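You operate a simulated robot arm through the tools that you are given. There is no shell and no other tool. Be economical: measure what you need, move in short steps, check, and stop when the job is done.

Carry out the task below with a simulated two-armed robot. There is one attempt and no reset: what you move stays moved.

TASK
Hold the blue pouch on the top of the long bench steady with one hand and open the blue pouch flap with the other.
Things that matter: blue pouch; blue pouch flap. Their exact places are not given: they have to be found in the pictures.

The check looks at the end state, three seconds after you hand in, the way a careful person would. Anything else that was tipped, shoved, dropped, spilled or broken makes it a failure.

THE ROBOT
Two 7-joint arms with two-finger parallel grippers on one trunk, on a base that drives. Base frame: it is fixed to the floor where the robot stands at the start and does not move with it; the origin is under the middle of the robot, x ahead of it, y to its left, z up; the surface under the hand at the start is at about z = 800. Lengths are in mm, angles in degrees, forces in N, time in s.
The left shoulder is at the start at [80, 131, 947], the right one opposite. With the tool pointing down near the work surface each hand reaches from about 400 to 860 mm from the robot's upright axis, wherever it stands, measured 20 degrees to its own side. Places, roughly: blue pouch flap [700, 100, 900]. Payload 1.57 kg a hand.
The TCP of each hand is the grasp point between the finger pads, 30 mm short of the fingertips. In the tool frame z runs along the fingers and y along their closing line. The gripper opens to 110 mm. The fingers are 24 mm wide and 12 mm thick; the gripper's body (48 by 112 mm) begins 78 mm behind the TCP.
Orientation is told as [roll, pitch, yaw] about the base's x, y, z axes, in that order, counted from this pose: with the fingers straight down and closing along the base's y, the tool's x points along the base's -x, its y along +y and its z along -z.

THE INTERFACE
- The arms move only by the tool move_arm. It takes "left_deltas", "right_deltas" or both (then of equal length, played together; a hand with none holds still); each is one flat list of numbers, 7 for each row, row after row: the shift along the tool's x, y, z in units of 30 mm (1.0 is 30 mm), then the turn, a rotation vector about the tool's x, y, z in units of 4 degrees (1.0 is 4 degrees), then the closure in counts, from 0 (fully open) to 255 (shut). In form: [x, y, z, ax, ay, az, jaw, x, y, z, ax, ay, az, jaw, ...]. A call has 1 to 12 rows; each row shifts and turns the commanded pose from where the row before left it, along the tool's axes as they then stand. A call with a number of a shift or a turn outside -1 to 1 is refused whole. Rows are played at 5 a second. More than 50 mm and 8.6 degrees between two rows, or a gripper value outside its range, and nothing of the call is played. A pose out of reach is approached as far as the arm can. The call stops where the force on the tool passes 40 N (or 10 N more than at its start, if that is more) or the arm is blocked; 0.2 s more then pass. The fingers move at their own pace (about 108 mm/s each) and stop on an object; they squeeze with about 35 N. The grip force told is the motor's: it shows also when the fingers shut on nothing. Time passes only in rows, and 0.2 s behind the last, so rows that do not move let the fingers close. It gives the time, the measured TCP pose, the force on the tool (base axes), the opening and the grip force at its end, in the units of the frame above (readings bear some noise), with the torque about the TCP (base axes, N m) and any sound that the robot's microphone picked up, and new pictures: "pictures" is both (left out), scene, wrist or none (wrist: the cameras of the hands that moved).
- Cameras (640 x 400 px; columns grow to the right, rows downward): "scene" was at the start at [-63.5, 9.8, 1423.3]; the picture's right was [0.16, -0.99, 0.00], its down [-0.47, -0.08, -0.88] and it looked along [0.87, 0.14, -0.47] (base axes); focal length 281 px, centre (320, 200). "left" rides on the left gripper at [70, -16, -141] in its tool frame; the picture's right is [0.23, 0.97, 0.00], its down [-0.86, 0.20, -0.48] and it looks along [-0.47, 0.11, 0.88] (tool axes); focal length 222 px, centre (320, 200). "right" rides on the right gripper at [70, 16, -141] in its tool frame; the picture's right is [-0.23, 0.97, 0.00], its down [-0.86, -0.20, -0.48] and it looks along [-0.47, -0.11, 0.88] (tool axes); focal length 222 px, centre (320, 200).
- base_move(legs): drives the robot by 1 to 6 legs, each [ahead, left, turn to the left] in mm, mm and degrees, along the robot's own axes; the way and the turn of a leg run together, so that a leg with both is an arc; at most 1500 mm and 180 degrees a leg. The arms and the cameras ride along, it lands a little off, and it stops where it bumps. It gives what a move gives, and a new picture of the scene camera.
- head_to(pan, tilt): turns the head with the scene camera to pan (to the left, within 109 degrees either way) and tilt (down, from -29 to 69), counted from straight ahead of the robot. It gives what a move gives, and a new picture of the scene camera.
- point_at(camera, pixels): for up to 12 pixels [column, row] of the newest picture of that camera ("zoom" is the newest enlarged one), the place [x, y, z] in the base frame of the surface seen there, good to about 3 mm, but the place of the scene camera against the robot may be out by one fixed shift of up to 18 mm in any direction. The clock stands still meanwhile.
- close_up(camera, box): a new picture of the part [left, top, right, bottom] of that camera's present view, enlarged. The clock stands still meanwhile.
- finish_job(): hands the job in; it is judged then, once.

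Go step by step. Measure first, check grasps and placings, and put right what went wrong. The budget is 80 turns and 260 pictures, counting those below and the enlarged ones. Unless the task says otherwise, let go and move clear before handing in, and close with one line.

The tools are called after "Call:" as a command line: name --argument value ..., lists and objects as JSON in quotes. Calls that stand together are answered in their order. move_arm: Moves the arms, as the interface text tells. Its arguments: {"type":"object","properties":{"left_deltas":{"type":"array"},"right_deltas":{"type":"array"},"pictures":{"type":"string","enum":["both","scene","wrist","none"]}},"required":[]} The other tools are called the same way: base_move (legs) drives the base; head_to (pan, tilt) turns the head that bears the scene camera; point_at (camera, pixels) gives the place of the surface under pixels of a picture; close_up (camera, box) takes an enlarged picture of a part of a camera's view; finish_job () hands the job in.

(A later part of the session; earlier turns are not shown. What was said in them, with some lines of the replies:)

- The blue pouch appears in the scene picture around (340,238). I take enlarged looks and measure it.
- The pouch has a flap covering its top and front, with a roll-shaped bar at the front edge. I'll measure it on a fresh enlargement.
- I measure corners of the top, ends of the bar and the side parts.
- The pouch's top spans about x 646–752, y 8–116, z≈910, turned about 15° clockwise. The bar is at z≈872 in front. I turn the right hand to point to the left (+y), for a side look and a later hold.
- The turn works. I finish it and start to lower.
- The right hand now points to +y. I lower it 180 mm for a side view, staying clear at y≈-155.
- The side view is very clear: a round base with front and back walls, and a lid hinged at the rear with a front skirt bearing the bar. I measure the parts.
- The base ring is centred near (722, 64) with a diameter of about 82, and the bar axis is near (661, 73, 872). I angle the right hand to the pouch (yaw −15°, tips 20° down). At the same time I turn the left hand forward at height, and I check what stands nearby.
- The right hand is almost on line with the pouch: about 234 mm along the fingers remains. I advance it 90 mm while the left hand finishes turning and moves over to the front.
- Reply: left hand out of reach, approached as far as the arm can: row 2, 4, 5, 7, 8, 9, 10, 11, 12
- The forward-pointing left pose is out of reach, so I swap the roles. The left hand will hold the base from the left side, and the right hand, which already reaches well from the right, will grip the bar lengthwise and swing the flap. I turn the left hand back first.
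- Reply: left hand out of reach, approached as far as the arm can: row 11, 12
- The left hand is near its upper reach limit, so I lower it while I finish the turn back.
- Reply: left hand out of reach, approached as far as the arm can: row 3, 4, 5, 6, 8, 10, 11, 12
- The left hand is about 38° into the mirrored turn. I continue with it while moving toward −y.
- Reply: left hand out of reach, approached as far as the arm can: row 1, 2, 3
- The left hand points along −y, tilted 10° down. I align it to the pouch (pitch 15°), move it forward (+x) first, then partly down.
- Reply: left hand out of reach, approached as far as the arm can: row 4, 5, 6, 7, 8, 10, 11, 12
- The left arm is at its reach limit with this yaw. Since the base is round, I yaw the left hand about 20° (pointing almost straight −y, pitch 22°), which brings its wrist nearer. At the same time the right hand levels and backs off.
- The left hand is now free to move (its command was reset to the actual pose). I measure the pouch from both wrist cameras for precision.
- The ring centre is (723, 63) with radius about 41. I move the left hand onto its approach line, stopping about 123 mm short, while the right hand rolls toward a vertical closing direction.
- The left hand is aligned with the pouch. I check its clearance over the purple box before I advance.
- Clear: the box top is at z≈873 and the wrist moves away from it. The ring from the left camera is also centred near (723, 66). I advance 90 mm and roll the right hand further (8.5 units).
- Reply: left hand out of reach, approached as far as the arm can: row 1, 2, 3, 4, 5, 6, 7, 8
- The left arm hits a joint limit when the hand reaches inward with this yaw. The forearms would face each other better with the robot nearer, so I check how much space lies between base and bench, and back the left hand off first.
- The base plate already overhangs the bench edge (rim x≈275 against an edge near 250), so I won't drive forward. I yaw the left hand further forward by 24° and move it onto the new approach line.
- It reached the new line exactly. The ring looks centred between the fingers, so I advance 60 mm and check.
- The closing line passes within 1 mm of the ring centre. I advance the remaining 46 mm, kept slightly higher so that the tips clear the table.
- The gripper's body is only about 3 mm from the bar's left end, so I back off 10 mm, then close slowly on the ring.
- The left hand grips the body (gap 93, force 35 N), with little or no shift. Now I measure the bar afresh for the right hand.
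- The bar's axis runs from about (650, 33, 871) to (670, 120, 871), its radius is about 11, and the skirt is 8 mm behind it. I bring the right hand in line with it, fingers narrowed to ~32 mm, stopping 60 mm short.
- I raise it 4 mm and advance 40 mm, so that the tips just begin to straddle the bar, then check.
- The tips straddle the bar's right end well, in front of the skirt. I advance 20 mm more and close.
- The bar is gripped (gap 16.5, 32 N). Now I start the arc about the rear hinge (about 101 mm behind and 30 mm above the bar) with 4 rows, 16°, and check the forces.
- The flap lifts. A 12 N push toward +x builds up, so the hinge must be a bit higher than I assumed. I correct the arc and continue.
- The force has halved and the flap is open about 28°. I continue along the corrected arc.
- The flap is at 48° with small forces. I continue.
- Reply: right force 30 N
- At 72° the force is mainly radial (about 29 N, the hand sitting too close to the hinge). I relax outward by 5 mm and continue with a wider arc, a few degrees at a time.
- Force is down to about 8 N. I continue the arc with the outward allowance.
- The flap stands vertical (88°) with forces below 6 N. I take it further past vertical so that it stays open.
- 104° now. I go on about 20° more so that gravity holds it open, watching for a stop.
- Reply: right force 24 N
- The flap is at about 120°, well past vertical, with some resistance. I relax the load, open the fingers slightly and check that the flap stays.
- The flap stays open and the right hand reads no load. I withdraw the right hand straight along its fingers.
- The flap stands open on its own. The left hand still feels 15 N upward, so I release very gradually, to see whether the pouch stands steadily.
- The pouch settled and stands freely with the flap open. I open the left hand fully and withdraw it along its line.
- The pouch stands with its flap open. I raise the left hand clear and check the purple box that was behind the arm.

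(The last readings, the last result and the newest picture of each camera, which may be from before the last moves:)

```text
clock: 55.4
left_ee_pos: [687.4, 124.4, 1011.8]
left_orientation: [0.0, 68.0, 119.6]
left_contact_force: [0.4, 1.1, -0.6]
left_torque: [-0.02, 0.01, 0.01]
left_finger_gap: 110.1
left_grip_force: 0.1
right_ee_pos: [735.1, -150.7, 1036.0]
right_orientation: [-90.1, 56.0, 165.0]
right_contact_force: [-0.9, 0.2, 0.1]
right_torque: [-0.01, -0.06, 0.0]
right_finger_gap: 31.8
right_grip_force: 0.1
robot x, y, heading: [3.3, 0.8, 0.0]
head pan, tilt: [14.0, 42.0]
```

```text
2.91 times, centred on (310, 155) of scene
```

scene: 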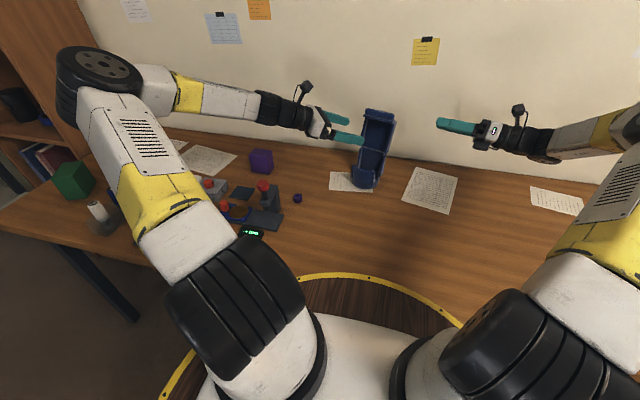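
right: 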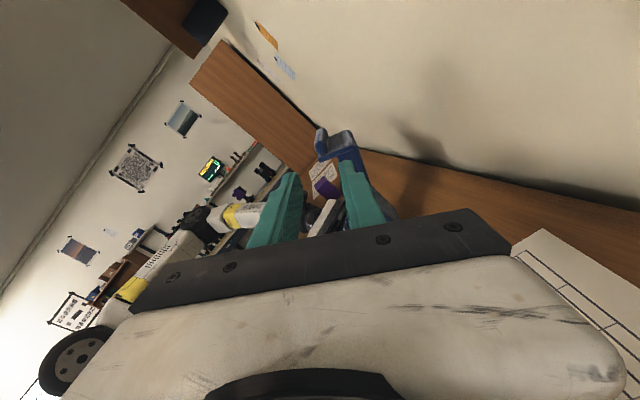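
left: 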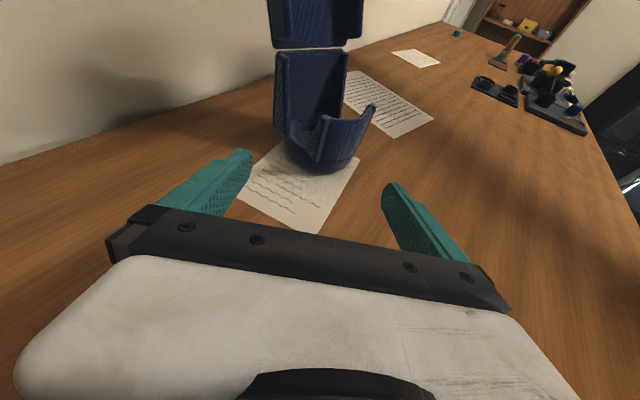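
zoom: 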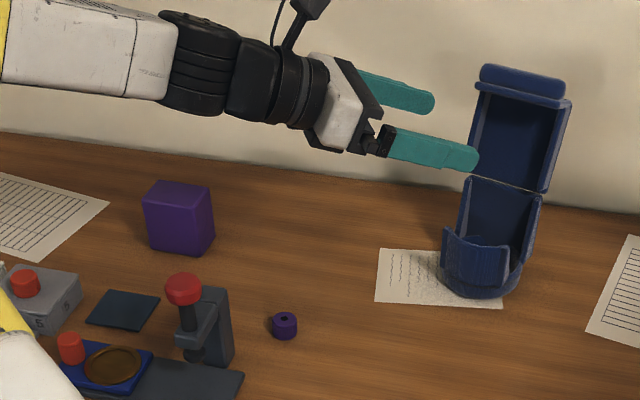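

The purple box is undisturbed. The left hand drifted nearer to the flap while rising, so I back it straight off and confirm that the flap stays put.

Call:
move_arm --left_deltas '[0, 0, -1, 0, 0, 0, 0, 0, 0, -1, 0, 0, 0, 0, 0, 0, -1, 0, 0, 0, 0, 0, 0, -1, 0, 0, 0, 0, 0, 0, 0, 0, 0, 0, 0, 0, 0, 0, 0, 0, 0, 0]' --pictures "scene"

Call:
close_up --camera "scene" --box '[220, 90, 440, 220]'

```text
clock: 56.8
left_ee_pos: [631.1, 221.9, 1056.9]
left_orientation: [-0.2, 68.0, 119.4]
left_contact_force: [-0.2, 0.8, -0.3]
left_torque: [-0.04, -0.01, 0.01]
left_finger_gap: 110.0
left_grip_force: 0.1
right_ee_pos: [734.6, -151.2, 1037.8]
right_orientation: [-90.0, 56.0, 165.1]
right_contact_force: [0.0, -0.3, 0.4]
right_torque: [0.0, -0.04, 0.0]
right_finger_gap: 31.8
right_grip_force: 0.1
robot x, y, heading: [-1.1, 0.4, -0.0]
head pan, tilt: [14.0, 42.0]
```

scene: 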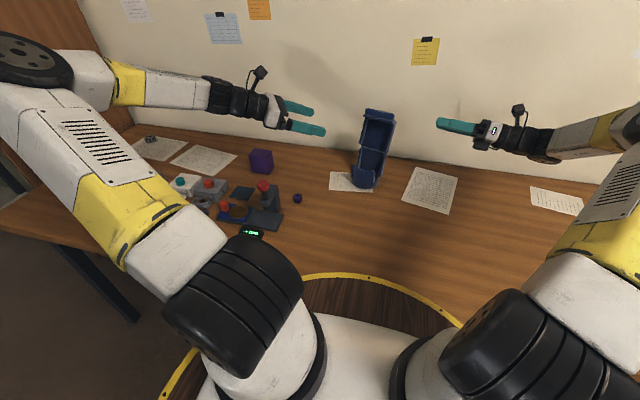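

```text
2.91 times, centred on (330, 155) of scene
```

zoom: 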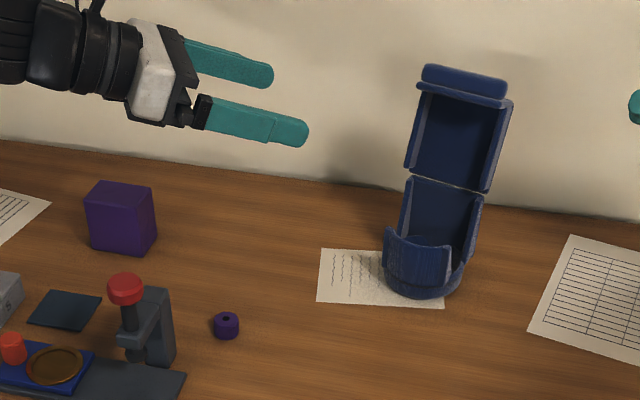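

The flap stays open, the pouch stands in place on its note, nothing else was disturbed and both hands are clear, so I hand in.

Call:
finish_job

```text
The job is handed in.
```

The blue pouch's flap is open past vertical and stays up on its own. The left hand held the pouch while the right swung the flap, both hands are clear, and nothing else looked disturbed in the last pictures.
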